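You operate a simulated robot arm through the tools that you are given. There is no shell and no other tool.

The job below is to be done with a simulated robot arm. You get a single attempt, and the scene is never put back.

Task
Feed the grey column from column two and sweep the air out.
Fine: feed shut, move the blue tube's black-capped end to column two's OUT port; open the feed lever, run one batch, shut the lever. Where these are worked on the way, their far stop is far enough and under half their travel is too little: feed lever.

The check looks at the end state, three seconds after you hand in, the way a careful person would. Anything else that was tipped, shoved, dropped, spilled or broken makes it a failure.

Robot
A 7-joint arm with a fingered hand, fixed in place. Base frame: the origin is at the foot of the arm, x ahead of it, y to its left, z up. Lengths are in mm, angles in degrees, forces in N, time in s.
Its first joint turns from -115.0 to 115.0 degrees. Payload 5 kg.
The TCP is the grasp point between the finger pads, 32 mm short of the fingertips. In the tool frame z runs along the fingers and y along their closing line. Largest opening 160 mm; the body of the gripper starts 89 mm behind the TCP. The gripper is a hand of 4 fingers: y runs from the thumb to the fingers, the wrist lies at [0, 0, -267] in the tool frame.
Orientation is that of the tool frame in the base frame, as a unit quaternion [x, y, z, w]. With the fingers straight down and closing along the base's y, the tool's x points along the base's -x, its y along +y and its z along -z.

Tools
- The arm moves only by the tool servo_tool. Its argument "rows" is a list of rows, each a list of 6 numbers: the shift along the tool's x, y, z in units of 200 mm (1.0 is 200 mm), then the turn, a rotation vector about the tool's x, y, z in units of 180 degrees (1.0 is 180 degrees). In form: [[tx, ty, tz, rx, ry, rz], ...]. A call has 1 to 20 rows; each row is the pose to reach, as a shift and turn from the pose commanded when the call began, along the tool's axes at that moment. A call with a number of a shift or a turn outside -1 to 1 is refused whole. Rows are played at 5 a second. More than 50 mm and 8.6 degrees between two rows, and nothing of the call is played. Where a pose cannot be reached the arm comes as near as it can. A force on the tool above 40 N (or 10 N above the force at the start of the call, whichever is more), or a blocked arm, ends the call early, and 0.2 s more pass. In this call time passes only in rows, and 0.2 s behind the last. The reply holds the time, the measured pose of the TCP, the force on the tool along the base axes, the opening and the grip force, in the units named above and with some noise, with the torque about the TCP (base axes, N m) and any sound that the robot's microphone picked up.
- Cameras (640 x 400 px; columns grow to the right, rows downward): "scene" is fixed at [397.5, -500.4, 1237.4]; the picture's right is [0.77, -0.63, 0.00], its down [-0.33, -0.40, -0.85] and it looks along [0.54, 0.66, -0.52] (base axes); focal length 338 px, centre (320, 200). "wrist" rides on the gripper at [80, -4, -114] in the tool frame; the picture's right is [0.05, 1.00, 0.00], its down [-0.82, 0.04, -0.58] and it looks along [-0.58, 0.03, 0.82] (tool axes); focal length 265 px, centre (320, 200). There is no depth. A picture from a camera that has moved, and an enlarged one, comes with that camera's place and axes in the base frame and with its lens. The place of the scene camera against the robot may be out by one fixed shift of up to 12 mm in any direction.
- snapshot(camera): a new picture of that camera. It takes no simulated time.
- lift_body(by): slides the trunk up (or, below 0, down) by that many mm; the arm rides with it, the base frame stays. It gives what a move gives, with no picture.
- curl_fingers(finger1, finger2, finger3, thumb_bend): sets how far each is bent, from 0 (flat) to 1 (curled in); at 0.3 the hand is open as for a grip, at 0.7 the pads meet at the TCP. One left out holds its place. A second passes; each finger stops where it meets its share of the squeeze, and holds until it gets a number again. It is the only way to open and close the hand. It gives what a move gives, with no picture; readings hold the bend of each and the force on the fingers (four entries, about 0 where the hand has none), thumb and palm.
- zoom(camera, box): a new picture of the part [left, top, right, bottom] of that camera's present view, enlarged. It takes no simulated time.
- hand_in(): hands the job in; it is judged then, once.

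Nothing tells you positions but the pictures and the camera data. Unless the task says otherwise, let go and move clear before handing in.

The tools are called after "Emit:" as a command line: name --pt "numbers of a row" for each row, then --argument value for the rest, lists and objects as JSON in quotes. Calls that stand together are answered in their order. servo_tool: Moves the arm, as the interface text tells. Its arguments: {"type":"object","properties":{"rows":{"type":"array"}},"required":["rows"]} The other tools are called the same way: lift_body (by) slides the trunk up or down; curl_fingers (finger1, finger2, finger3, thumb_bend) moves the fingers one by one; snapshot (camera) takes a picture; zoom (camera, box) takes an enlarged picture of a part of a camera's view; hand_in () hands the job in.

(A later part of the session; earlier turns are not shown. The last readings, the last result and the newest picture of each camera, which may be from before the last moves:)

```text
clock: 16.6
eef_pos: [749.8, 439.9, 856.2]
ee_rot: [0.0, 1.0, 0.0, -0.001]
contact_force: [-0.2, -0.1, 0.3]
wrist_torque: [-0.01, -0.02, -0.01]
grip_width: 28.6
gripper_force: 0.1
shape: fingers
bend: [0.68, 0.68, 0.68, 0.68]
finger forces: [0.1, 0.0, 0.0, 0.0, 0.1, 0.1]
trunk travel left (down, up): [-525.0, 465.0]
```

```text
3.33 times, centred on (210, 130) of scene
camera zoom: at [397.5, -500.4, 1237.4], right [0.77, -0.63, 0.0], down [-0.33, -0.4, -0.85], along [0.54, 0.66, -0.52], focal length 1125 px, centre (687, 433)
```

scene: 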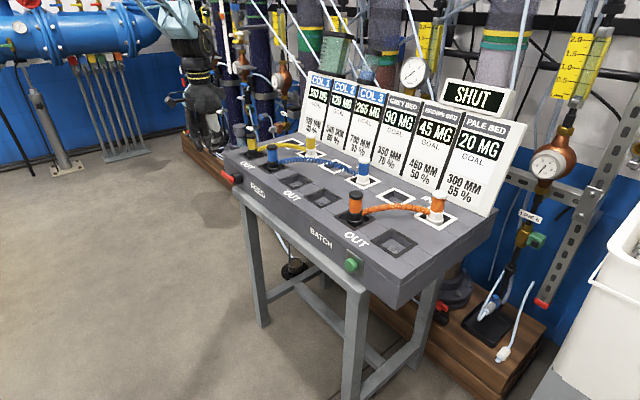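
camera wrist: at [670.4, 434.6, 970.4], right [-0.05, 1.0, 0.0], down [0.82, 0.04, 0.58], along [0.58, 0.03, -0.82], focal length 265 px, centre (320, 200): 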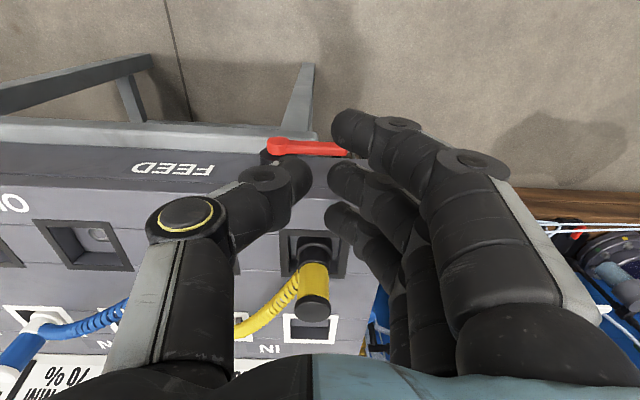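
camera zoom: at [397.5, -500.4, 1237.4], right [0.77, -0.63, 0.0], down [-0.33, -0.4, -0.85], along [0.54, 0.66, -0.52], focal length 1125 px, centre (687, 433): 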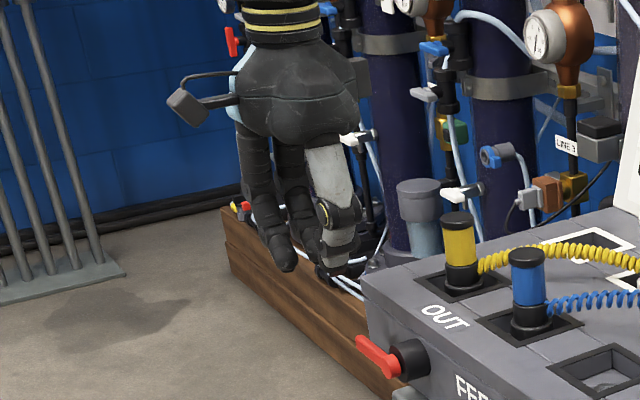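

The console-side fingertip is about 29 mm toward the panel from the TCP. I'll lower to just above the lever's outer half, keeping the hand in front of the panel.

Emit:
servo_tool --pt "0.02 -0.0275 0.08 0 0 0" --pt "0.02 -0.0275 0.18 0 0 0" --pt "0.02 -0.0275 0.28 0 0 0" --pt "0.02 -0.0275 0.36 0 0 0" --pt "0.02 -0.0275 0.41 0 0 0"

Emit:
zoom --camera "wrist" --box '[220, 100, 420, 260]'

Emit:
zoom --camera "scene" --box '[195, 130, 275, 190]'

```text
clock: 17.8
eef_pos: [744.9, 435.0, 776.2]
ee_rot: [0.0, 1.0, 0.0, 0.0]
contact_force: [-0.5, 0.8, -0.7]
wrist_torque: [-0.02, 0.01, 0.03]
grip_width: 28.9
gripper_force: 0.1
shape: fingers
bend: [0.68, 0.68, 0.68, 0.68]
finger forces: [0.1, 0.0, 0.0, 0.0, 0.0, 0.0]
trunk travel left (down, up): [-525.0, 465.0]
```

```text
2.50 times, centred on (320, 180) of wrist
camera zoom: at [666.6, 430.2, 890.1], right [-0.05, 1.0, 0.0], down [0.82, 0.04, 0.58], along [0.58, 0.03, -0.82], focal length 664 px, centre (320, 250)
```

zoom: 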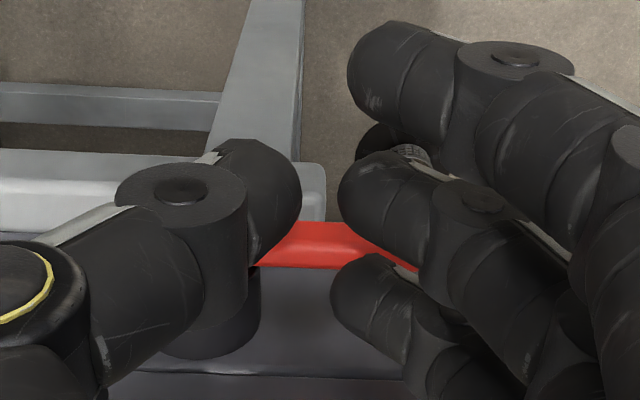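

```text
6.67 times, centred on (235, 160) of scene
camera zoom: at [397.5, -500.4, 1237.4], right [0.77, -0.63, 0.0], down [-0.33, -0.4, -0.85], along [0.54, 0.66, -0.52], focal length 2250 px, centre (887, 467)
```

zoom: 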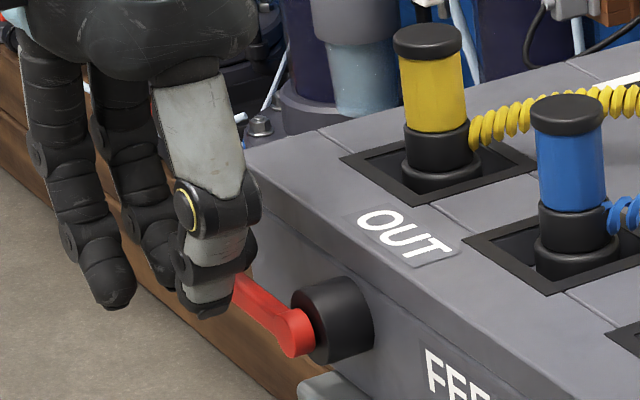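

The fingertip is over the lever's end, so I'll push down gently and see whether the lever turns that way.

Emit:
servo_tool --pt "0 0 0.02 0 0 0" --pt "0 0 0.04 0 0 0" --pt "0 0 0.06 0 0 0" --pt "0 0 0.075 0 0 0" --pt "0 0 0.09 0 0 0"

Emit:
zoom --camera "wrist" --box '[220, 100, 420, 260]'

Emit:
zoom --camera "scene" --box '[195, 130, 275, 190]'

```text
clock: 19.0
eef_pos: [745.2, 432.5, 756.8]
ee_rot: [0.0, 1.0, -0.001, 0.001]
contact_force: [0.1, 5.9, 17.0]
wrist_torque: [0.11, -0.57, 0.2]
grip_width: 28.8
gripper_force: 9.0
shape: fingers
bend: [0.68, 0.68, 0.77, 0.68]
finger forces: [0.1, 0.0, 17.8, 0.0, 0.0, 0.0]
trunk travel left (down, up): [-525.0, 465.0]
```

```text
2.50 times, centred on (320, 180) of wrist
camera zoom: at [665.9, 428.6, 871.6], right [-0.05, 1.0, 0.0], down [0.82, 0.04, 0.58], along [0.58, 0.03, -0.82], focal length 664 px, centre (320, 250)
```

zoom: 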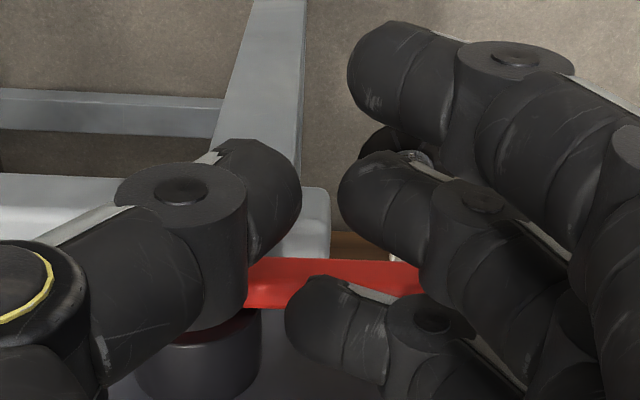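

```text
6.67 times, centred on (235, 160) of scene
camera zoom: at [397.5, -500.4, 1237.4], right [0.77, -0.63, 0.0], down [-0.33, -0.4, -0.85], along [0.54, 0.66, -0.52], focal length 2250 px, centre (887, 467)
```

zoom: 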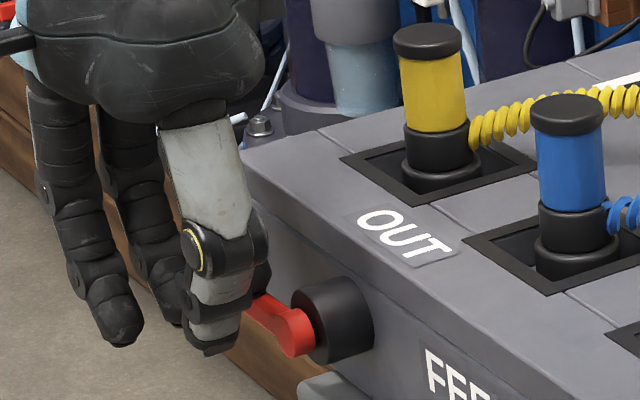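

The lever did not move under 17 N downward and only the finger yielded, so it must open upward. I'll back off, pitch the hand to point at the panel, and push up from below.

Emit:
servo_tool --pt "0 0 -0.1 0 0 0" --pt "0.08 0.08 -0.2 0 0 0" --pt "0.15 0.175 -0.22 0 0 0" --pt "0.15 0.175 -0.22 0 -0.0455 0" --pt "0.15 0.175 -0.22 0 -0.091 0" --pt "0.15 0.175 -0.22 0 -0.1364 0" --pt "0.15 0.175 -0.22 0 -0.1818 0" --pt "0.15 0.175 -0.22 0 -0.2273 0" --pt "0.15 0.175 -0.22 0 -0.2727 0" --pt "0.15 0.175 -0.22 0 -0.3182 0" --pt "0.15 0.175 -0.22 0 -0.3636 0" --pt "0.15 0.175 -0.22 0 -0.4091 0" --pt "0.15 0.175 -0.22 0 -0.4545 0" --pt "0.15 0.175 -0.22 0 -0.5 0"

Emit:
snapshot --camera "scene"

Emit:
snapshot --camera "wrist"

```text
clock: 22.0
eef_pos: [703.7, 571.2, 956.5]
ee_rot: [0.167, 0.737, 0.141, 0.639]
contact_force: [0.0, 0.5, -0.2]
wrist_torque: [0.04, -0.03, 0.02]
grip_width: 28.1
gripper_force: 0.0
shape: fingers
bend: [0.68, 0.68, 0.68, 0.68]
finger forces: [0.0, 0.1, 0.0, 0.0, 0.0, 0.1]
trunk travel left (down, up): [-525.0, 465.0]
stopped in row 14: the arm was blocked; the commanded pose is now the measured one
```

```text
taken
```

scene: 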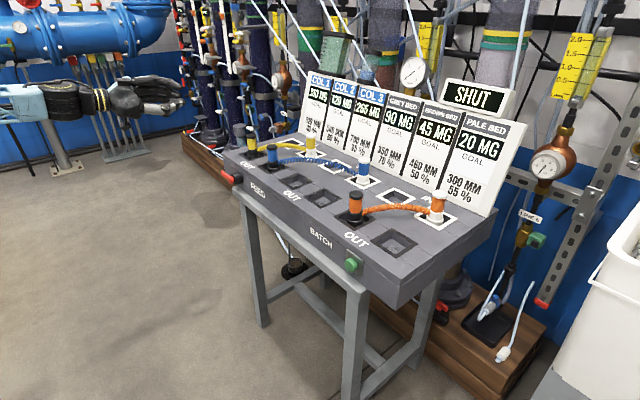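

```text
taken
camera wrist: at [581.7, 602.1, 899.6], right [0.06, 0.92, 0.38], down [-0.47, -0.31, 0.83], along [0.88, -0.23, 0.41], focal length 265 px, centre (320, 200)
```

wrist: 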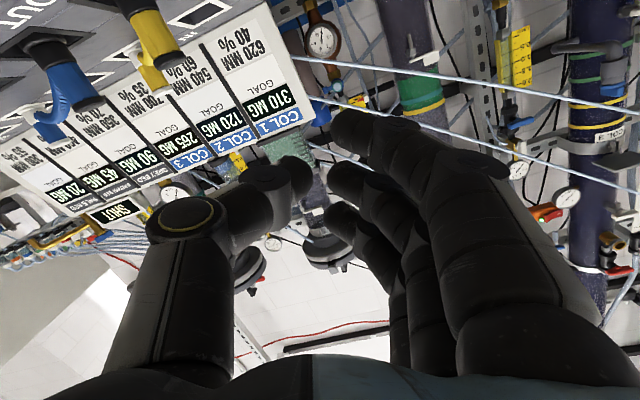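

The arm can't hold the hand horizontal that low at this trunk height, so it drifted up and left into free space. I'll lower the trunk in steps and then set the horizontal pose.

Emit:
lift_body --by -120

Emit:
snapshot --camera "scene"

```text
clock: 23.5
eef_pos: [703.2, 571.3, 836.3]
ee_rot: [0.167, 0.737, 0.142, 0.639]
contact_force: [0.6, -0.2, 0.3]
wrist_torque: [0.0, 0.02, 0.01]
grip_width: 28.3
gripper_force: 0.0
shape: fingers
bend: [0.68, 0.68, 0.68, 0.68]
finger forces: [0.0, 0.0, 0.0, 0.0, 0.1, 0.0]
trunk travel left (down, up): [-405.0, 585.0]
```

```text
taken
```

scene: 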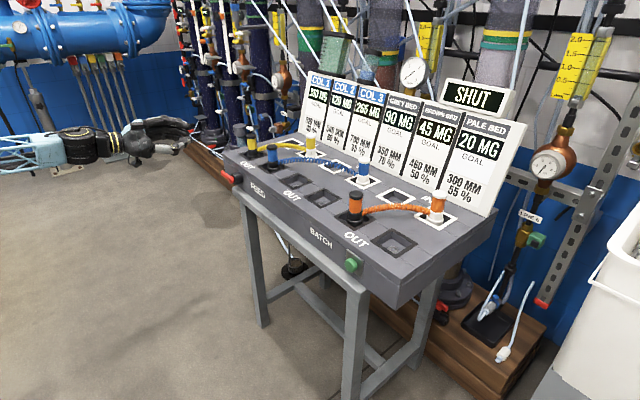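

The trunk lowers cleanly, so I'll take it down further and then straighten the hand.

Emit:
lift_body --by -130

Emit:
snapshot --camera "scene"

```text
clock: 25.1
eef_pos: [703.6, 571.1, 706.2]
ee_rot: [0.167, 0.738, 0.141, 0.639]
contact_force: [-0.4, -0.1, 0.1]
wrist_torque: [-0.01, 0.0, 0.0]
grip_width: 27.9
gripper_force: 0.1
shape: fingers
bend: [0.68, 0.68, 0.68, 0.68]
finger forces: [0.1, 0.2, 0.0, 0.0, 0.0, 0.0]
trunk travel left (down, up): [-275.0, 715.0]
```

```text
taken
```

scene: 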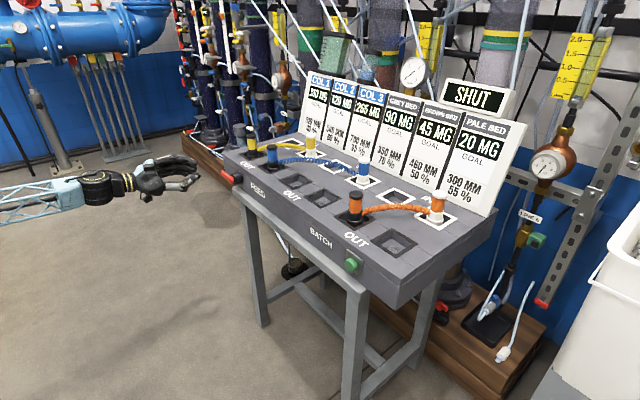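

The hand is now low enough, so I'll straighten it to point squarely at the panel, still clear to the left of the lever.

Emit:
servo_tool --pt "-0.0581 -0.0709 -0.02 -0.003 -0.0113 -0.035" --pt "-0.1162 -0.1418 -0.04 -0.0059 -0.0226 -0.07" --pt "-0.1742 -0.2126 -0.06 -0.0089 -0.0339 -0.105" --pt "-0.2323 -0.2835 -0.08 -0.0118 -0.0452 -0.14"

Emit:
snapshot --camera "wrist"

Emit:
zoom --camera "scene" --box '[100, 110, 292, 230]'

```text
clock: 26.2
eef_pos: [717.7, 478.9, 767.1]
ee_rot: [0.081, 0.721, 0.027, 0.688]
contact_force: [0.1, 0.4, 0.0]
wrist_torque: [0.0, -0.01, -0.02]
grip_width: 28.3
gripper_force: 0.0
shape: fingers
bend: [0.68, 0.68, 0.68, 0.68]
finger forces: [0.0, 0.0, 0.0, 0.0, 0.1, 0.0]
trunk travel left (down, up): [-275.0, 715.0]
stopped in row 4: the arm was blocked; the commanded pose is now the measured one
```

```text
taken
camera wrist: at [601.7, 495.1, 693.4], right [0.08, 0.99, 0.1], down [-0.54, -0.04, 0.84], along [0.84, -0.12, 0.53], focal length 265 px, centre (320, 200)
```

wrist: 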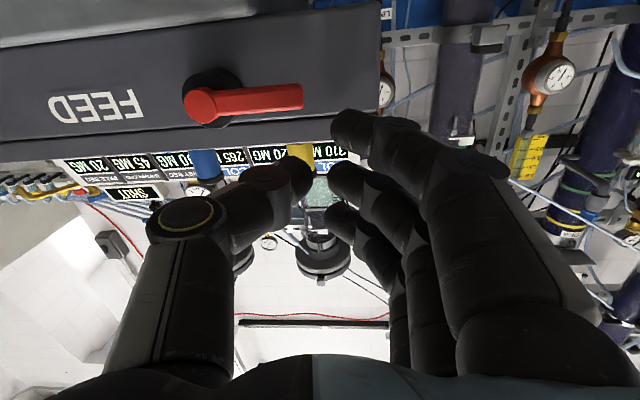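

```text
3.33 times, centred on (196, 170) of scene
camera zoom: at [397.5, -500.4, 1237.4], right [0.77, -0.63, 0.0], down [-0.33, -0.4, -0.85], along [0.54, 0.66, -0.52], focal length 1125 px, centre (733, 300)
```

zoom: 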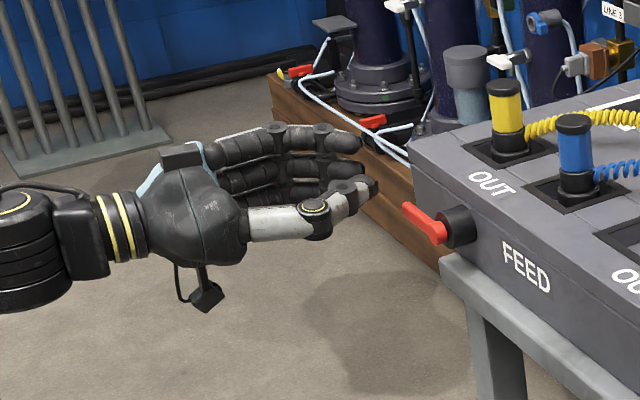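

Nearly square now, but the arm still wants the hand higher. I'll lower the trunk another 110 mm and finish straightening.

Emit:
lift_body --by -110

```text
clock: 27.6
eef_pos: [718.1, 479.1, 657.6]
ee_rot: [0.081, 0.721, 0.027, 0.688]
contact_force: [0.8, 0.2, 0.2]
wrist_torque: [0.01, -0.02, 0.01]
grip_width: 28.3
gripper_force: 0.1
shape: fingers
bend: [0.68, 0.68, 0.68, 0.68]
finger forces: [0.0, 0.0, 0.1, 0.0, 0.1, 0.0]
trunk travel left (down, up): [-165.0, 825.0]
```

I'll straighten the hand fully, and curl fingers 1 and 2 while opening the thumb so only finger 3 (the top one) reaches forward.

Emit:
servo_tool --pt "-0.05 -0.015 -0.008 -0.0122 -0.0075 -0.0244" --pt "-0.102 -0.031 -0.017 -0.0243 -0.015 -0.0487"

Emit:
curl_fingers --finger1 0.95 --finger2 0.95 --finger3 0.66 --thumb_bend 0.3

Emit:
snapshot --camera "wrist"

Emit:
zoom --camera "scene" --box '[100, 110, 292, 230]'

```text
clock: 28.2
eef_pos: [718.2, 470.3, 689.4]
ee_rot: [0.019, 0.711, 0.012, 0.702]
contact_force: [0.5, -0.2, 0.6]
wrist_torque: [0.0, -0.04, -0.01]
grip_width: 28.5
gripper_force: 0.0
shape: fingers
bend: [0.68, 0.68, 0.68, 0.68]
finger forces: [0.0, 0.1, 0.0, 0.1, 0.1, 0.1]
trunk travel left (down, up): [-165.0, 825.0]
```

```text
clock: 29.2
eef_pos: [719.7, 470.0, 692.3]
ee_rot: [0.019, 0.709, 0.011, 0.705]
contact_force: [-0.3, -0.5, 0.2]
wrist_torque: [-0.02, 0.02, 0.0]
grip_width: 72.2
gripper_force: 0.0
shape: fingers
bend: [0.95, 0.95, 0.66, 0.3]
finger forces: [0.0, 0.0, 0.0, 0.1, 0.0, 0.1]
trunk travel left (down, up): [-165.0, 825.0]
```

```text
taken
camera wrist: at [605.5, 469.7, 613.4], right [0.01, 1.0, -0.01], down [-0.57, 0.01, 0.82], along [0.82, 0.0, 0.57], focal length 265 px, centre (320, 200)
```

wrist: 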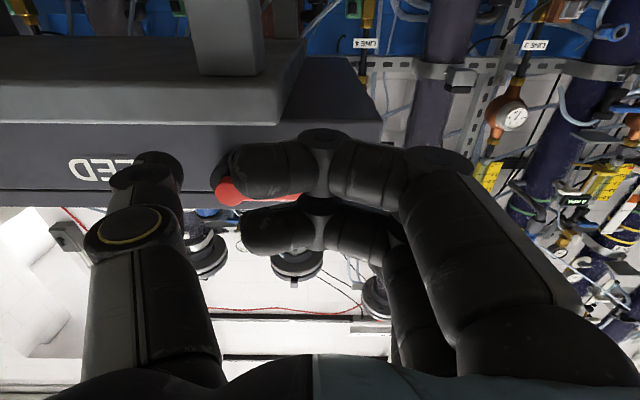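

```text
3.33 times, centred on (196, 170) of scene
camera zoom: at [397.5, -500.4, 1237.4], right [0.77, -0.63, 0.0], down [-0.33, -0.4, -0.85], along [0.54, 0.66, -0.52], focal length 1125 px, centre (733, 300)
```

zoom: 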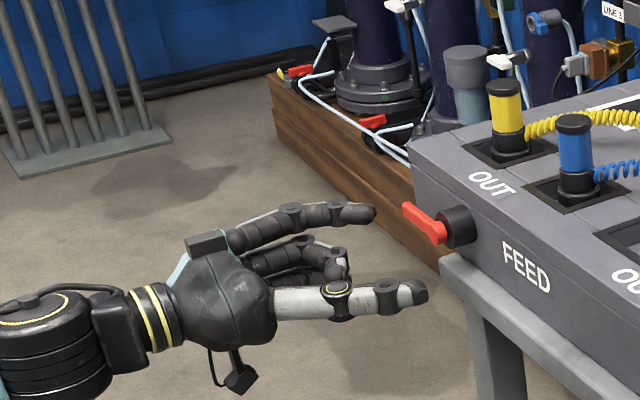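

Finger 3 points forward at the top and the others are clear. I'll lower the trunk a bit more for margin, then put the fingertip just below the lever.

Emit:
lift_body --by -60

```text
clock: 30.2
eef_pos: [719.4, 469.5, 632.5]
ee_rot: [0.019, 0.71, 0.012, 0.704]
contact_force: [-0.4, 0.0, -1.0]
wrist_torque: [0.02, -0.01, 0.0]
grip_width: 72.7
gripper_force: 0.0
shape: fingers
bend: [0.95, 0.95, 0.66, 0.3]
finger forces: [0.0, 0.1, 0.0, 0.0, 0.0, 0.1]
trunk travel left (down, up): [-105.0, 885.0]
```

I'll make a small test move, up 20 mm, to see how the arm tracks before going near the lever.

Emit:
servo_tool --pt "-0.05 0 0 0 0 0" --pt "-0.1 0 0 0 0 0"

```text
clock: 30.8
eef_pos: [719.1, 466.1, 638.0]
ee_rot: [0.005, 0.708, -0.001, 0.706]
contact_force: [0.3, -1.0, -1.1]
wrist_torque: [-0.05, -0.02, -0.02]
grip_width: 72.4
gripper_force: 0.0
shape: fingers
bend: [0.95, 0.95, 0.66, 0.3]
finger forces: [0.0, 0.2, 0.0, 0.0, 0.0, 0.1]
trunk travel left (down, up): [-105.0, 885.0]
```

Tracking is good now and the orientation is square. I'll rise so the finger is just below lever height and align in y, still back from the panel.

Emit:
servo_tool --pt "-0.06 -0.05 0 0 0 0" --pt "-0.12 -0.1 0 0 0 0" --pt "-0.19 -0.14 0 0 0 0" --pt "-0.19 -0.14 0 0 0 0"

Emit:
snapshot --camera "wrist"

Emit:
zoom --camera "scene" --box '[164, 130, 292, 210]'

```text
clock: 31.8
eef_pos: [717.5, 441.2, 674.1]
ee_rot: [-0.002, 0.706, -0.003, 0.708]
contact_force: [0.0, 0.0, 1.0]
wrist_torque: [0.0, 0.02, 0.0]
grip_width: 72.6
gripper_force: 0.0
shape: fingers
bend: [0.95, 0.95, 0.66, 0.3]
finger forces: [0.1, 0.1, 0.1, 0.0, 0.0, 0.0]
trunk travel left (down, up): [-105.0, 885.0]
```

```text
taken
camera wrist: at [603.6, 436.0, 593.3], right [0.0, 1.0, -0.06], down [-0.58, 0.05, 0.81], along [0.82, 0.03, 0.58], focal length 265 px, centre (320, 200)
```

wrist: 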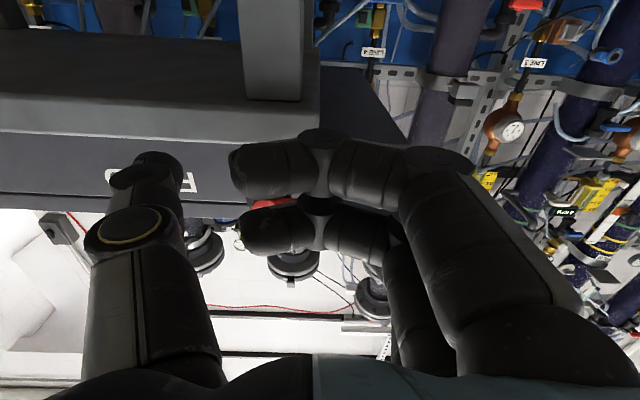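

```text
5.00 times, centred on (228, 170) of scene
camera zoom: at [397.5, -500.4, 1237.4], right [0.77, -0.63, 0.0], down [-0.33, -0.4, -0.85], along [0.54, 0.66, -0.52], focal length 1688 px, centre (780, 350)
```

zoom: 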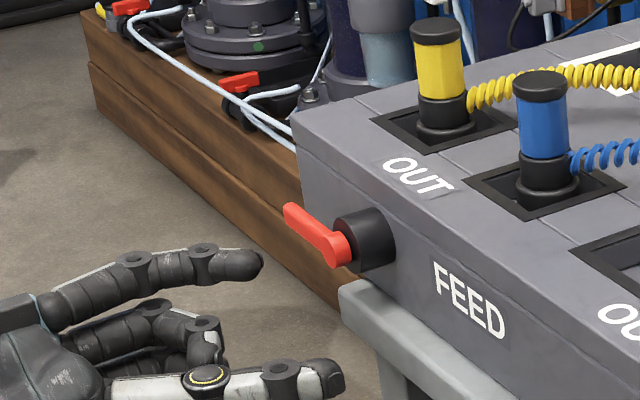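

The fingertip is at about (749, 454, 703), just below and in front of the lever. I'll advance so it passes under the lever.

Emit:
servo_tool --pt "0 -0.015 0.06 0 0 0" --pt "0 -0.03 0.12 0 0 0" --pt "0 -0.03 0.175 0 0 0" --pt "0 -0.03 0.175 0 0 0"

Emit:
snapshot --camera "wrist"

Emit:
zoom --camera "scene" --box '[190, 140, 270, 190]'

```text
clock: 32.8
eef_pos: [747.2, 440.2, 674.6]
ee_rot: [-0.004, 0.707, 0.001, 0.708]
contact_force: [0.2, 0.2, 0.9]
wrist_torque: [-0.03, 0.01, -0.02]
grip_width: 72.6
gripper_force: 0.2
shape: fingers
bend: [0.95, 0.95, 0.66, 0.3]
finger forces: [0.0, 0.0, 0.0, 0.0, 0.1, 0.0]
trunk travel left (down, up): [-105.0, 885.0]
```

```text
taken
camera wrist: at [635.3, 434.2, 593.4], right [-0.01, 1.0, -0.06], down [-0.58, 0.04, 0.81], along [0.82, 0.04, 0.58], focal length 265 px, centre (320, 200)
```

wrist: 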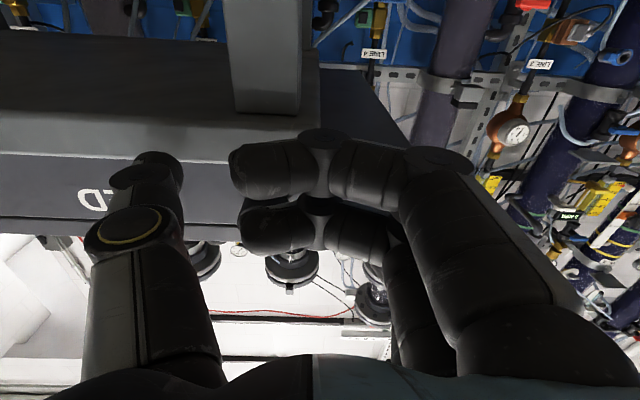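

```text
8.00 times, centred on (230, 165) of scene
camera zoom: at [397.5, -500.4, 1237.4], right [0.77, -0.63, 0.0], down [-0.33, -0.4, -0.85], along [0.54, 0.66, -0.52], focal length 2700 px, centre (1040, 480)
```

zoom: 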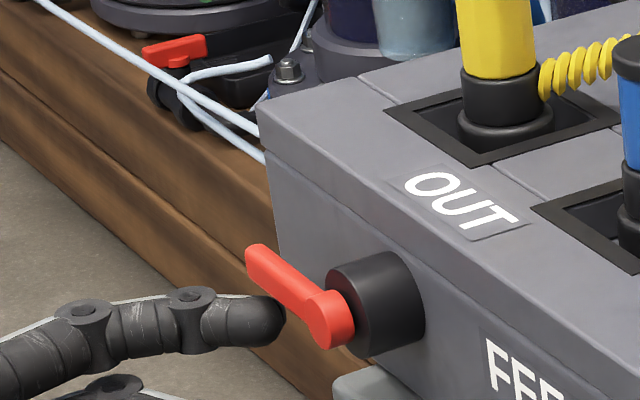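

The fingertip is at about x 779 under the lever. I'll advance 6 mm more and push up a little to see if the lever moves.

Emit:
servo_tool --pt "0 -0.01 0.03 0 0 0" --pt "-0.03 -0.01 0.03 0 0 0" --pt "-0.05 -0.01 0.03 0 0 0" --pt "-0.075 -0.01 0.03 0 0 0" --pt "-0.1 -0.01 0.03 0 0 0"

Emit:
zoom --camera "scene" --box '[190, 140, 270, 190]'

```text
clock: 34.0
eef_pos: [754.0, 437.6, 693.6]
ee_rot: [-0.004, 0.706, 0.0, 0.708]
contact_force: [-2.9, 0.9, -5.8]
wrist_torque: [-0.08, 0.06, 0.07]
grip_width: 72.3
gripper_force: 2.6
shape: fingers
bend: [0.95, 0.95, 0.66, 0.3]
finger forces: [0.0, 0.1, 5.4, 0.1, 0.0, 0.0]
trunk travel left (down, up): [-105.0, 885.0]
```

```text
8.00 times, centred on (230, 165) of scene
camera zoom: at [397.5, -500.4, 1237.4], right [0.77, -0.63, 0.0], down [-0.33, -0.4, -0.85], along [0.54, 0.66, -0.52], focal length 2700 px, centre (1040, 480)
```

zoom: 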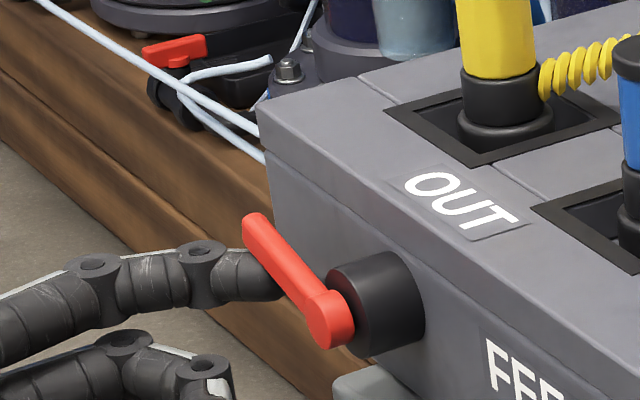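

The lever turns upward easily at about 6 N, so up is open. I'll follow its arc to about 60° and check.

Emit:
servo_tool --pt "-0.028 -0.006 -0.01 0 0 0" --pt "-0.056 -0.015 -0.01 0 0 0" --pt "-0.082 -0.028 -0.01 0 0 0" --pt "-0.107 -0.043 -0.01 0 0 0" --pt "-0.128 -0.062 -0.01 0 0 0" --pt "-0.148 -0.084 -0.01 0 0 0"

Emit:
zoom --camera "scene" --box '[190, 140, 270, 190]'

Emit:
zoom --camera "scene" --box '[430, 70, 526, 130]'

```text
clock: 35.4
eef_pos: [751.0, 420.9, 723.1]
ee_rot: [-0.004, 0.707, 0.001, 0.708]
contact_force: [0.8, 1.9, -5.1]
wrist_torque: [-0.15, 0.21, 0.06]
grip_width: 72.9
gripper_force: 3.1
shape: fingers
bend: [0.95, 0.95, 0.64, 0.3]
finger forces: [0.0, 0.0, 5.3, 0.0, 0.1, 0.0]
trunk travel left (down, up): [-105.0, 885.0]
```

```text
8.00 times, centred on (230, 165) of scene
camera zoom: at [397.5, -500.4, 1237.4], right [0.77, -0.63, 0.0], down [-0.33, -0.4, -0.85], along [0.54, 0.66, -0.52], focal length 2700 px, centre (1040, 480)
```

zoom: 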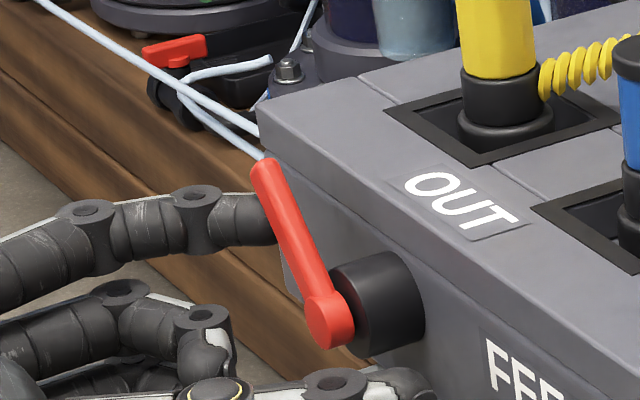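

```text
6.67 times, centred on (478, 100) of scene
camera zoom: at [397.5, -500.4, 1237.4], right [0.77, -0.63, 0.0], down [-0.33, -0.4, -0.85], along [0.54, 0.66, -0.52], focal length 2250 px, centre (-733, 867)
```

zoom: 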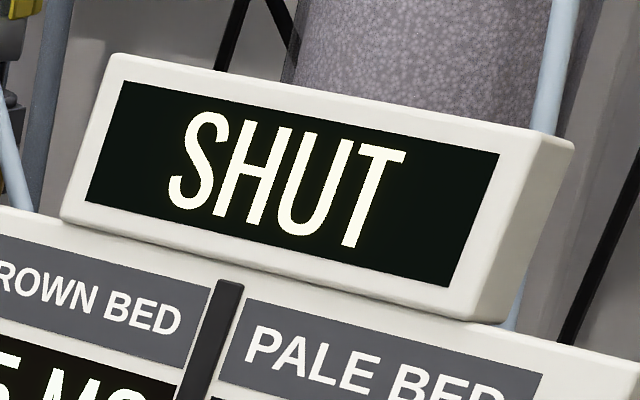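

The lever is at about 57° and the display still reads SHUT. I'll continue along the arc toward 90°.

Emit:
servo_tool --pt "-0.012 -0.02 0 0 0 0" --pt "-0.024 -0.042 0 0 0 0" --pt "-0.033 -0.066 0 0 0 0" --pt "-0.04 -0.09 0 0 0 0" --pt "-0.044 -0.115 0 0 0 0"

Emit:
zoom --camera "scene" --box '[190, 140, 270, 190]'

Emit:
zoom --camera "scene" --box '[290, 60, 530, 210]'

```text
clock: 36.6
eef_pos: [752.6, 400.3, 733.8]
ee_rot: [-0.005, 0.706, 0.002, 0.708]
contact_force: [-3.5, 8.3, 1.0]
wrist_torque: [-0.27, -0.13, 0.28]
grip_width: 72.5
gripper_force: 3.5
shape: fingers
bend: [0.95, 0.95, 0.62, 0.3]
finger forces: [0.0, 0.1, 7.3, 0.1, 0.0, 0.0]
trunk travel left (down, up): [-105.0, 885.0]
```

```text
8.00 times, centred on (230, 165) of scene
camera zoom: at [397.5, -500.4, 1237.4], right [0.77, -0.63, 0.0], down [-0.33, -0.4, -0.85], along [0.54, 0.66, -0.52], focal length 2700 px, centre (1040, 480)
```

zoom: 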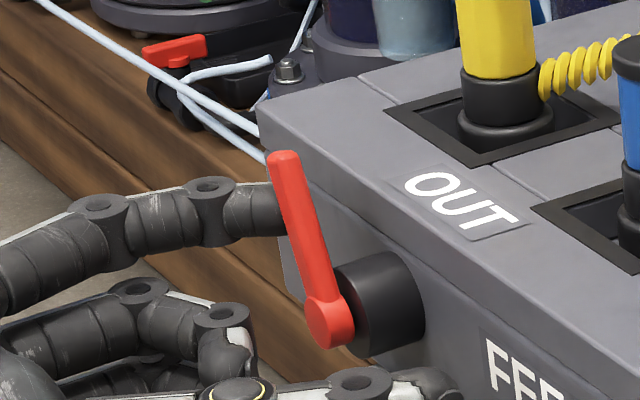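

```text
2.67 times, centred on (410, 135) of scene
camera zoom: at [397.5, -500.4, 1237.4], right [0.77, -0.63, 0.0], down [-0.33, -0.4, -0.85], along [0.54, 0.66, -0.52], focal length 900 px, centre (80, 373)
```

zoom: 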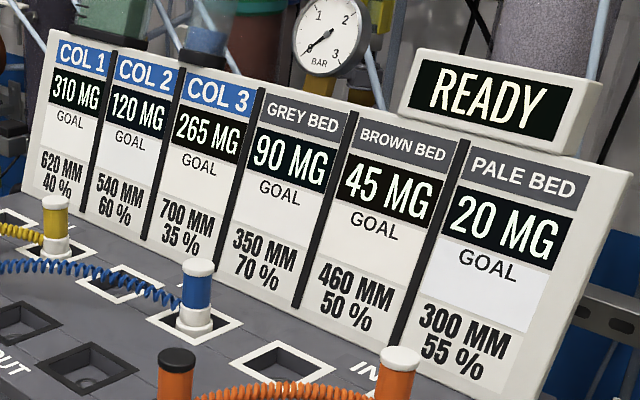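

The display now reads READY. I'll push a bit further toward the stop for margin.

Emit:
servo_tool --pt "0 -0.025 0 0 0 0" --pt "-0.005 -0.05 0 0 0 0" --pt "-0.005 -0.075 0 0 0 0"

Emit:
zoom --camera "scene" --box '[190, 140, 270, 190]'

```text
clock: 37.4
eef_pos: [752.4, 384.0, 735.0]
ee_rot: [-0.002, 0.706, 0.001, 0.708]
contact_force: [-1.1, 9.6, 6.4]
wrist_torque: [-0.08, -0.22, 0.27]
grip_width: 72.4
gripper_force: 3.9
shape: fingers
bend: [0.95, 0.95, 0.6, 0.3]
finger forces: [0.0, 0.0, 8.8, 0.0, 0.0, 0.0]
trunk travel left (down, up): [-105.0, 885.0]
```

```text
8.00 times, centred on (230, 165) of scene
camera zoom: at [397.5, -500.4, 1237.4], right [0.77, -0.63, 0.0], down [-0.33, -0.4, -0.85], along [0.54, 0.66, -0.52], focal length 2700 px, centre (1040, 480)
```

zoom: 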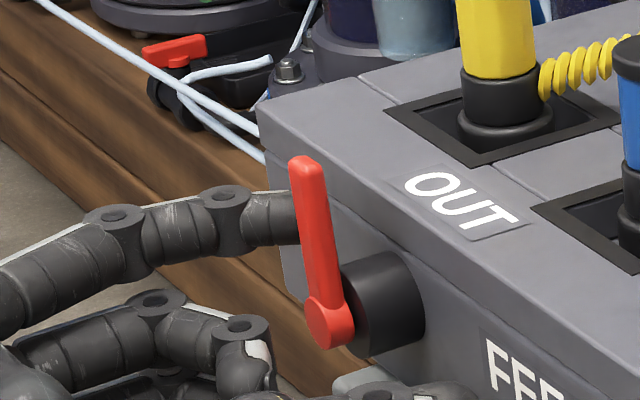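

The lever is at about 78° and still moving, so one more push should reach the stop.

Emit:
servo_tool --pt "0 -0.025 0 0 0 0" --pt "0 -0.05 0 0 0 0" --pt "0 -0.075 0 0 0 0"

Emit:
zoom --camera "scene" --box '[190, 140, 270, 190]'

Emit:
zoom --camera "scene" --box '[290, 60, 530, 210]'

```text
clock: 38.2
eef_pos: [752.1, 369.9, 733.8]
ee_rot: [-0.005, 0.706, 0.001, 0.708]
contact_force: [-7.5, 17.0, 8.7]
wrist_torque: [-0.15, -0.46, 0.75]
grip_width: 72.3
gripper_force: 7.9
shape: fingers
bend: [0.95, 0.95, 0.56, 0.3]
finger forces: [0.0, 0.0, 16.5, 0.0, 0.0, 0.1]
trunk travel left (down, up): [-105.0, 885.0]
```

```text
8.00 times, centred on (230, 165) of scene
camera zoom: at [397.5, -500.4, 1237.4], right [0.77, -0.63, 0.0], down [-0.33, -0.4, -0.85], along [0.54, 0.66, -0.52], focal length 2700 px, centre (1040, 480)
```

zoom: 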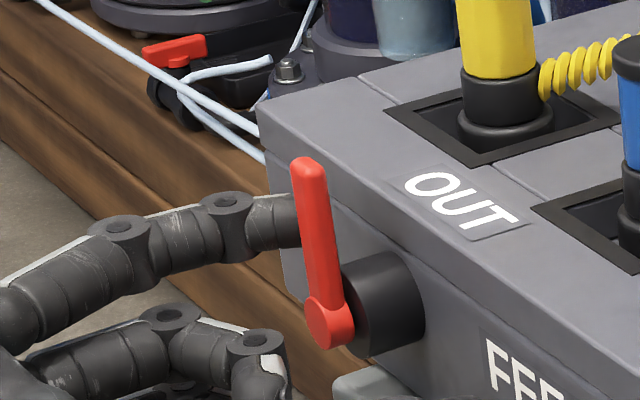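

```text
2.67 times, centred on (410, 135) of scene
camera zoom: at [397.5, -500.4, 1237.4], right [0.77, -0.63, 0.0], down [-0.33, -0.4, -0.85], along [0.54, 0.66, -0.52], focal length 900 px, centre (80, 373)
```

zoom: 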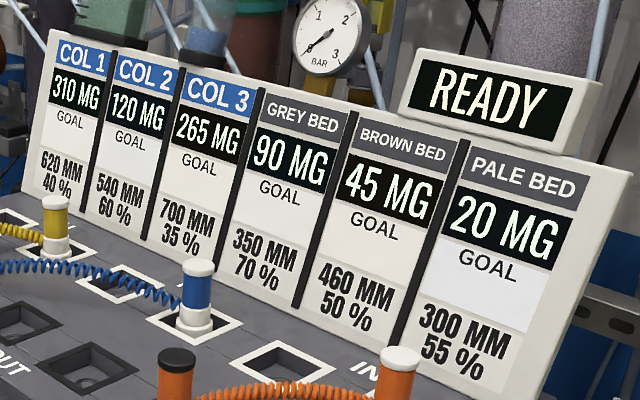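

The lever is hard against its far stop at about 80°, at 17 N with no more motion, and the display reads READY. I'll back off and retract from the panel.

Emit:
servo_tool --pt "0 0.05 0 0 0 0" --pt "0 0.12 0 0 0 0" --pt "0 0.16 -0.06 0 0 0" --pt "0 0.16 -0.16 0 0 0" --pt "0 0.16 -0.28 0 0 0"

Emit:
zoom --camera "scene" --box '[190, 140, 270, 190]'

Emit:
zoom --camera "scene" --box '[430, 70, 526, 130]'

```text
clock: 39.4
eef_pos: [705.7, 384.7, 734.1]
ee_rot: [0.007, 0.706, -0.009, 0.708]
contact_force: [0.2, 0.3, -0.1]
wrist_torque: [-0.03, 0.0, -0.03]
grip_width: 72.4
gripper_force: 0.1
shape: fingers
bend: [0.95, 0.95, 0.66, 0.3]
finger forces: [0.1, 0.0, 0.1, 0.0, 0.0, 0.1]
trunk travel left (down, up): [-105.0, 885.0]
```

```text
8.00 times, centred on (230, 165) of scene
camera zoom: at [397.5, -500.4, 1237.4], right [0.77, -0.63, 0.0], down [-0.33, -0.4, -0.85], along [0.54, 0.66, -0.52], focal length 2700 px, centre (1040, 480)
```

zoom: 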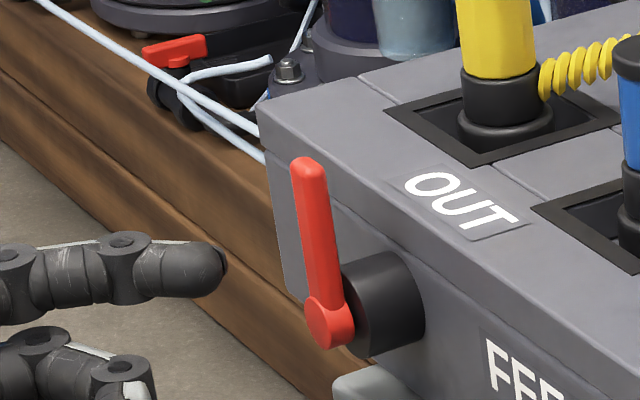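

```text
6.67 times, centred on (478, 100) of scene
camera zoom: at [397.5, -500.4, 1237.4], right [0.77, -0.63, 0.0], down [-0.33, -0.4, -0.85], along [0.54, 0.66, -0.52], focal length 2250 px, centre (-733, 867)
```

zoom: 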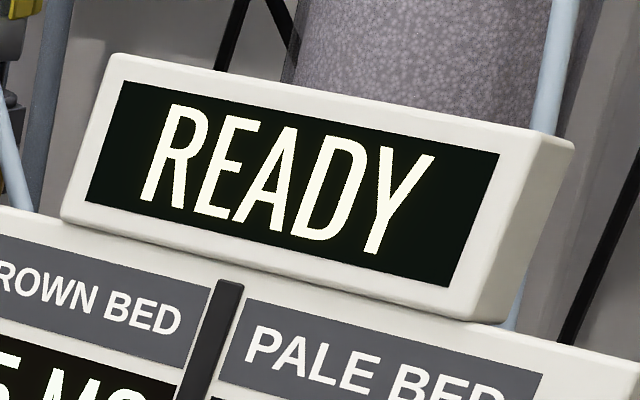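

READY holds, so I'll move along the front of the panel toward the batch button in stages, staying about 60 mm clear.

Emit:
servo_tool --pt "0 -0.15 -0.02 0 0 0" --pt "0 -0.33 -0.04 0 0 0" --pt "0 -0.51 -0.04 0 0 0" --pt "0 -0.69 -0.04 0 0 0" --pt "0 -0.85 -0.04 0 0 0" --pt "0 -0.95 -0.04 0 0 0"

Emit:
snapshot --camera "scene"

```text
clock: 40.8
eef_pos: [688.6, 209.3, 735.6]
ee_rot: [-0.003, 0.707, 0.001, 0.707]
contact_force: [-0.4, -0.4, -0.4]
wrist_torque: [-0.03, -0.03, -0.03]
grip_width: 72.5
gripper_force: 0.1
shape: fingers
bend: [0.95, 0.95, 0.66, 0.3]
finger forces: [0.0, 0.0, 0.0, 0.1, 0.1, 0.0]
trunk travel left (down, up): [-105.0, 885.0]
```

```text
taken
```

scene: 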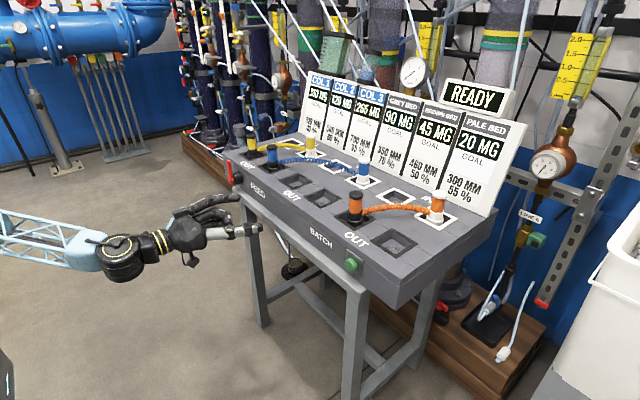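

It's tracking well. I'll continue toward the button.

Emit:
servo_tool --pt "0 -0.15 0 0 0 0" --pt "0 -0.33 0 0 0 0" --pt "0 -0.51 0 0 0 0" --pt "0 -0.69 0 0 0 0" --pt "0 -0.85 0 0 0 0" --pt "0 -0.95 0 0 0 0"

Emit:
snapshot --camera "scene"

```text
clock: 42.2
eef_pos: [692.3, 20.4, 736.0]
ee_rot: [-0.003, 0.707, 0.001, 0.708]
contact_force: [-0.9, 0.5, 1.5]
wrist_torque: [0.03, 0.02, -0.04]
grip_width: 72.6
gripper_force: 0.1
shape: fingers
bend: [0.95, 0.95, 0.66, 0.3]
finger forces: [0.0, 0.0, 0.0, 0.0, 0.0, 0.0]
trunk travel left (down, up): [-105.0, 885.0]
```

```text
taken
```

scene: 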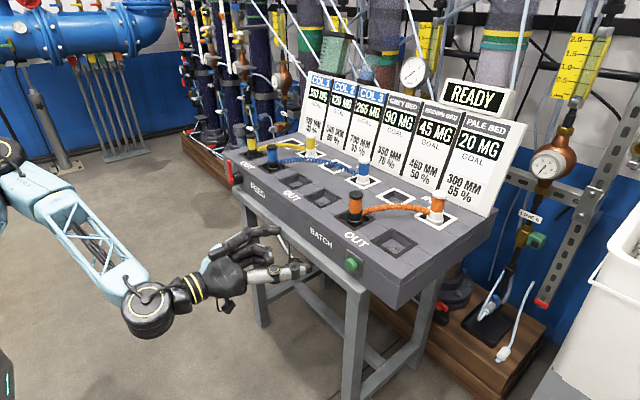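

I'll move to line finger 3 up with the green button, still pulled back, and let the arm settle.

Emit:
servo_tool --pt "0.05 -0.15 0 0 0 0" --pt "0.1 -0.33 0 0 0 0" --pt "0.15 -0.51 0 0 0 0" --pt "0.18 -0.65 0 0 0 0" --pt "0.18 -0.69 0 0 0 0" --pt "0.18 -0.69 0 0 0 0" --pt "0.18 -0.69 0 0 0 0"

Emit:
snapshot --camera "scene"

Emit:
snapshot --camera "wrist"

Emit:
zoom --camera "scene" --box '[270, 210, 398, 290]'

```text
clock: 43.8
eef_pos: [691.4, -117.0, 699.2]
ee_rot: [-0.003, 0.706, 0.0, 0.708]
contact_force: [1.0, -0.6, 0.0]
wrist_torque: [-0.02, 0.0, 0.03]
grip_width: 72.6
gripper_force: 0.0
shape: fingers
bend: [0.95, 0.95, 0.66, 0.3]
finger forces: [0.0, 0.1, 0.0, 0.0, 0.1, 0.1]
trunk travel left (down, up): [-105.0, 885.0]
```

```text
taken
```

scene: 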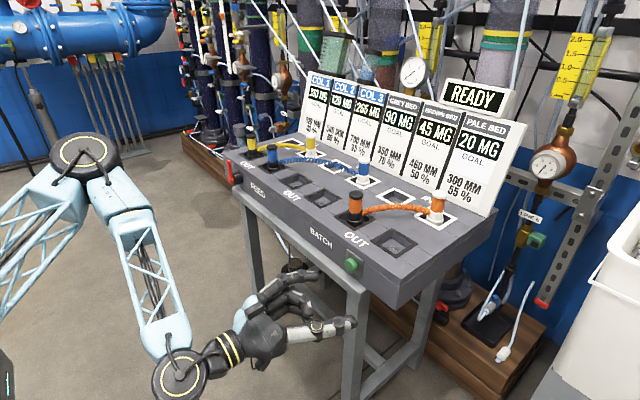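

```text
taken
camera wrist: at [578.3, -122.8, 618.4], right [-0.01, 1.0, -0.06], down [-0.58, 0.04, 0.81], along [0.82, 0.04, 0.58], focal length 265 px, centre (320, 200)
```

wrist: 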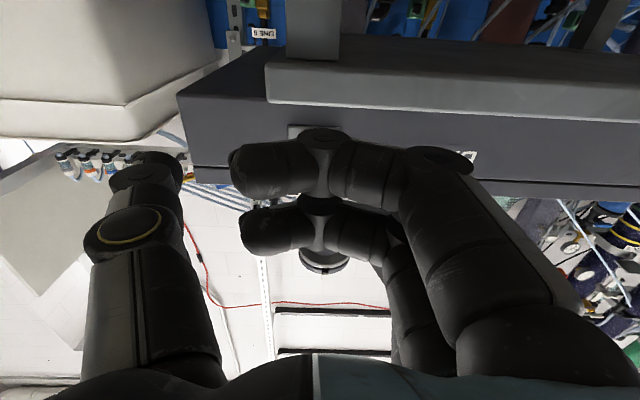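

```text
5.00 times, centred on (334, 250) of scene
camera zoom: at [397.5, -500.4, 1237.4], right [0.77, -0.63, 0.0], down [-0.33, -0.4, -0.85], along [0.54, 0.66, -0.52], focal length 1688 px, centre (250, -50)
```

zoom: 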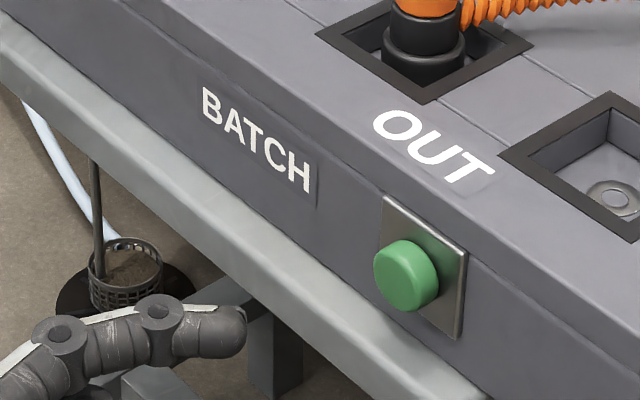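

The fingertip is at about (721, -104, 728). I'll shift 17.5 mm in -y and advance to just short of the button.

Emit:
servo_tool --pt "0 -0.0875 0.03 0 0 0" --pt "0 -0.0875 0.12 0 0 0" --pt "0 -0.0875 0.21 0 0 0" --pt "0 -0.0875 0.29 0 0 0" --pt "0 -0.0875 0.29 0 0 0"

Emit:
zoom --camera "scene" --box '[310, 230, 390, 280]'

Emit:
snapshot --camera "wrist"

```text
clock: 45.0
eef_pos: [750.1, -135.5, 698.9]
ee_rot: [-0.003, 0.706, 0.001, 0.708]
contact_force: [0.3, -0.1, 0.3]
wrist_torque: [-0.02, -0.01, 0.0]
grip_width: 72.9
gripper_force: 0.0
shape: fingers
bend: [0.95, 0.95, 0.66, 0.3]
finger forces: [0.0, 0.0, 0.1, 0.1, 0.0, 0.0]
trunk travel left (down, up): [-105.0, 885.0]
```

```text
8.00 times, centred on (350, 255) of scene
camera zoom: at [397.5, -500.4, 1237.4], right [0.77, -0.63, 0.0], down [-0.33, -0.4, -0.85], along [0.54, 0.66, -0.52], focal length 2700 px, centre (80, -240)
```

zoom: 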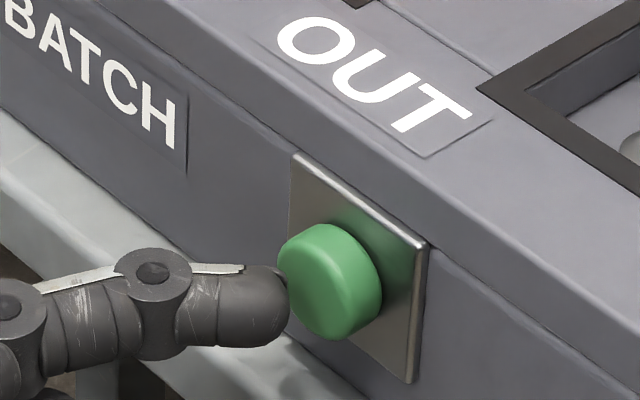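

```text
taken
camera wrist: at [636.8, -140.9, 619.3], right [-0.01, 1.0, -0.06], down [-0.58, 0.04, 0.81], along [0.82, 0.04, 0.58], focal length 265 px, centre (320, 200)
```

wrist: 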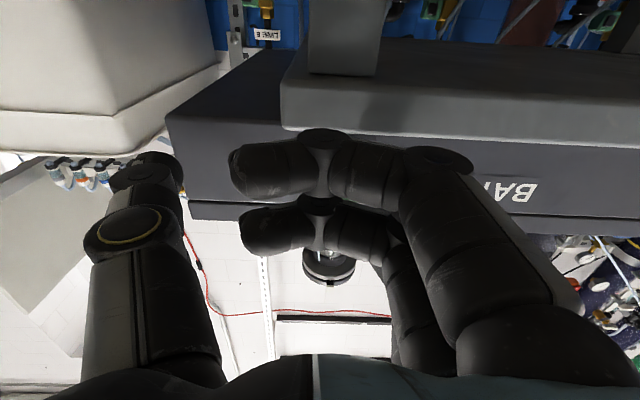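

The fingertip is centred on the button and just short of it. I'll press in small steps.

Emit:
servo_tool --pt "0 0 0.025 0 0 0" --pt "0 0 0.05 0 0 0" --pt "0 0 0.07 0 0 0" --pt "0 0 0.085 0 0 0"

Emit:
zoom --camera "scene" --box '[310, 230, 390, 280]'

Emit:
zoom --camera "scene" --box '[290, 60, 530, 210]'

```text
clock: 46.0
eef_pos: [765.5, -134.8, 699.8]
ee_rot: [-0.004, 0.707, 0.002, 0.707]
contact_force: [-18.2, 3.9, -2.7]
wrist_torque: [-0.14, -0.45, 0.5]
grip_width: 72.6
gripper_force: 8.5
shape: fingers
bend: [0.95, 0.95, 0.69, 0.3]
finger forces: [0.1, 0.0, 17.5, 0.1, 0.0, 0.1]
trunk travel left (down, up): [-105.0, 885.0]
heard: click
```

```text
8.00 times, centred on (350, 255) of scene
camera zoom: at [397.5, -500.4, 1237.4], right [0.77, -0.63, 0.0], down [-0.33, -0.4, -0.85], along [0.54, 0.66, -0.52], focal length 2700 px, centre (80, -240)
```

zoom: 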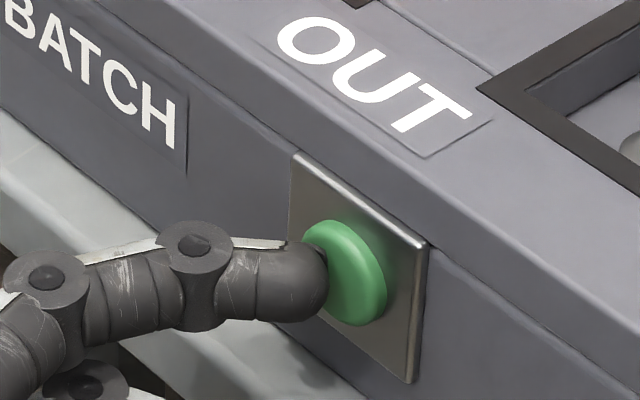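

```text
2.67 times, centred on (410, 135) of scene
camera zoom: at [397.5, -500.4, 1237.4], right [0.77, -0.63, 0.0], down [-0.33, -0.4, -0.85], along [0.54, 0.66, -0.52], focal length 900 px, centre (80, 373)
```

zoom: 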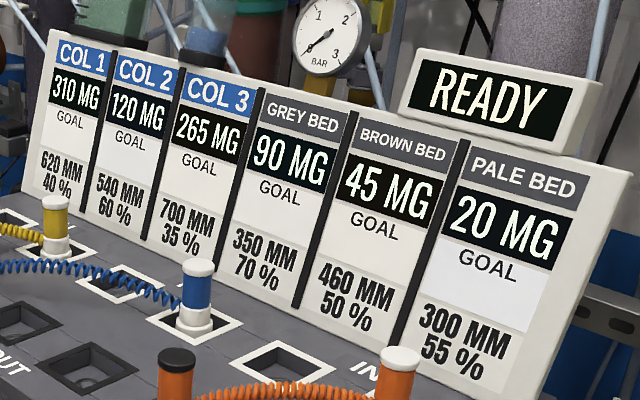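

A click was heard and the button is in. I'll release it and check the display.

Emit:
servo_tool --pt "0 0 -0.05 0 0 0" --pt "0 0 -0.15 0 0 0" --pt "0 0 -0.28 0 0 0"

Emit:
snapshot --camera "scene"

Emit:
zoom --camera "scene" --box '[290, 60, 530, 210]'

Emit:
zoom --camera "scene" --box '[310, 230, 390, 280]'

```text
clock: 46.8
eef_pos: [710.7, -135.6, 700.1]
ee_rot: [-0.003, 0.707, 0.0, 0.708]
contact_force: [-0.3, 0.3, 0.4]
wrist_torque: [-0.01, -0.04, 0.02]
grip_width: 72.9
gripper_force: 0.1
shape: fingers
bend: [0.95, 0.95, 0.66, 0.3]
finger forces: [0.0, 0.0, 0.0, 0.1, 0.0, 0.0]
trunk travel left (down, up): [-105.0, 885.0]
```

```text
taken
```

scene: 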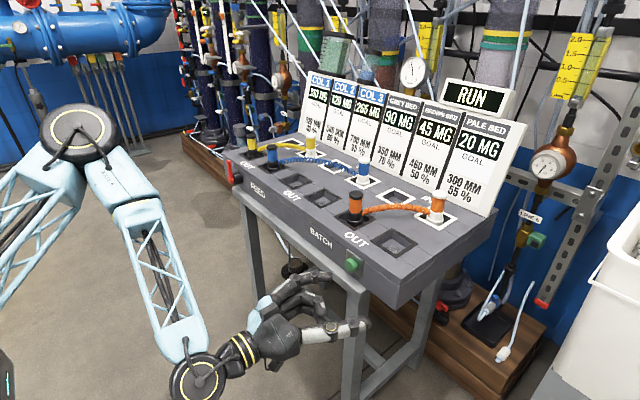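

```text
2.67 times, centred on (410, 135) of scene
camera zoom: at [397.5, -500.4, 1237.4], right [0.77, -0.63, 0.0], down [-0.33, -0.4, -0.85], along [0.54, 0.66, -0.52], focal length 900 px, centre (80, 373)
```

zoom: 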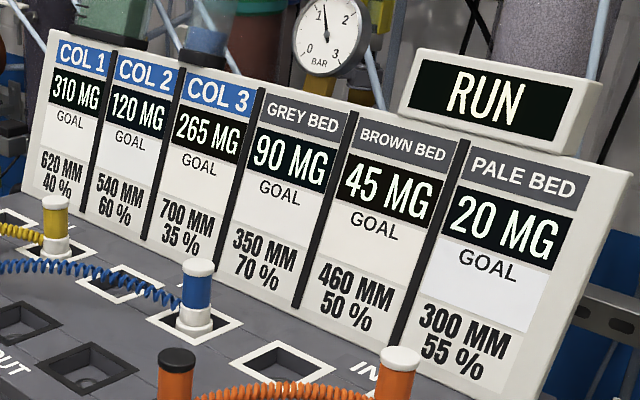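

```text
8.00 times, centred on (350, 255) of scene
camera zoom: at [397.5, -500.4, 1237.4], right [0.77, -0.63, 0.0], down [-0.33, -0.4, -0.85], along [0.54, 0.66, -0.52], focal length 2700 px, centre (80, -240)
```

zoom: 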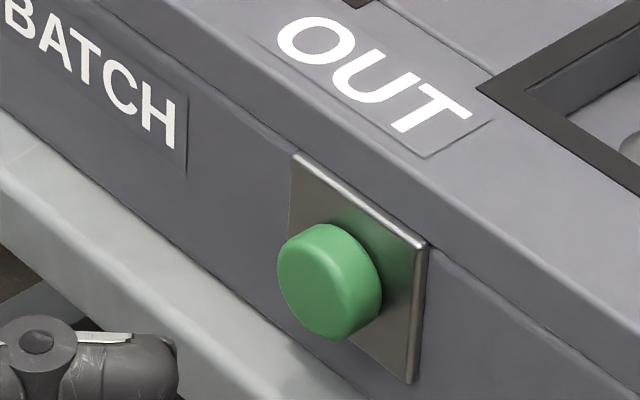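

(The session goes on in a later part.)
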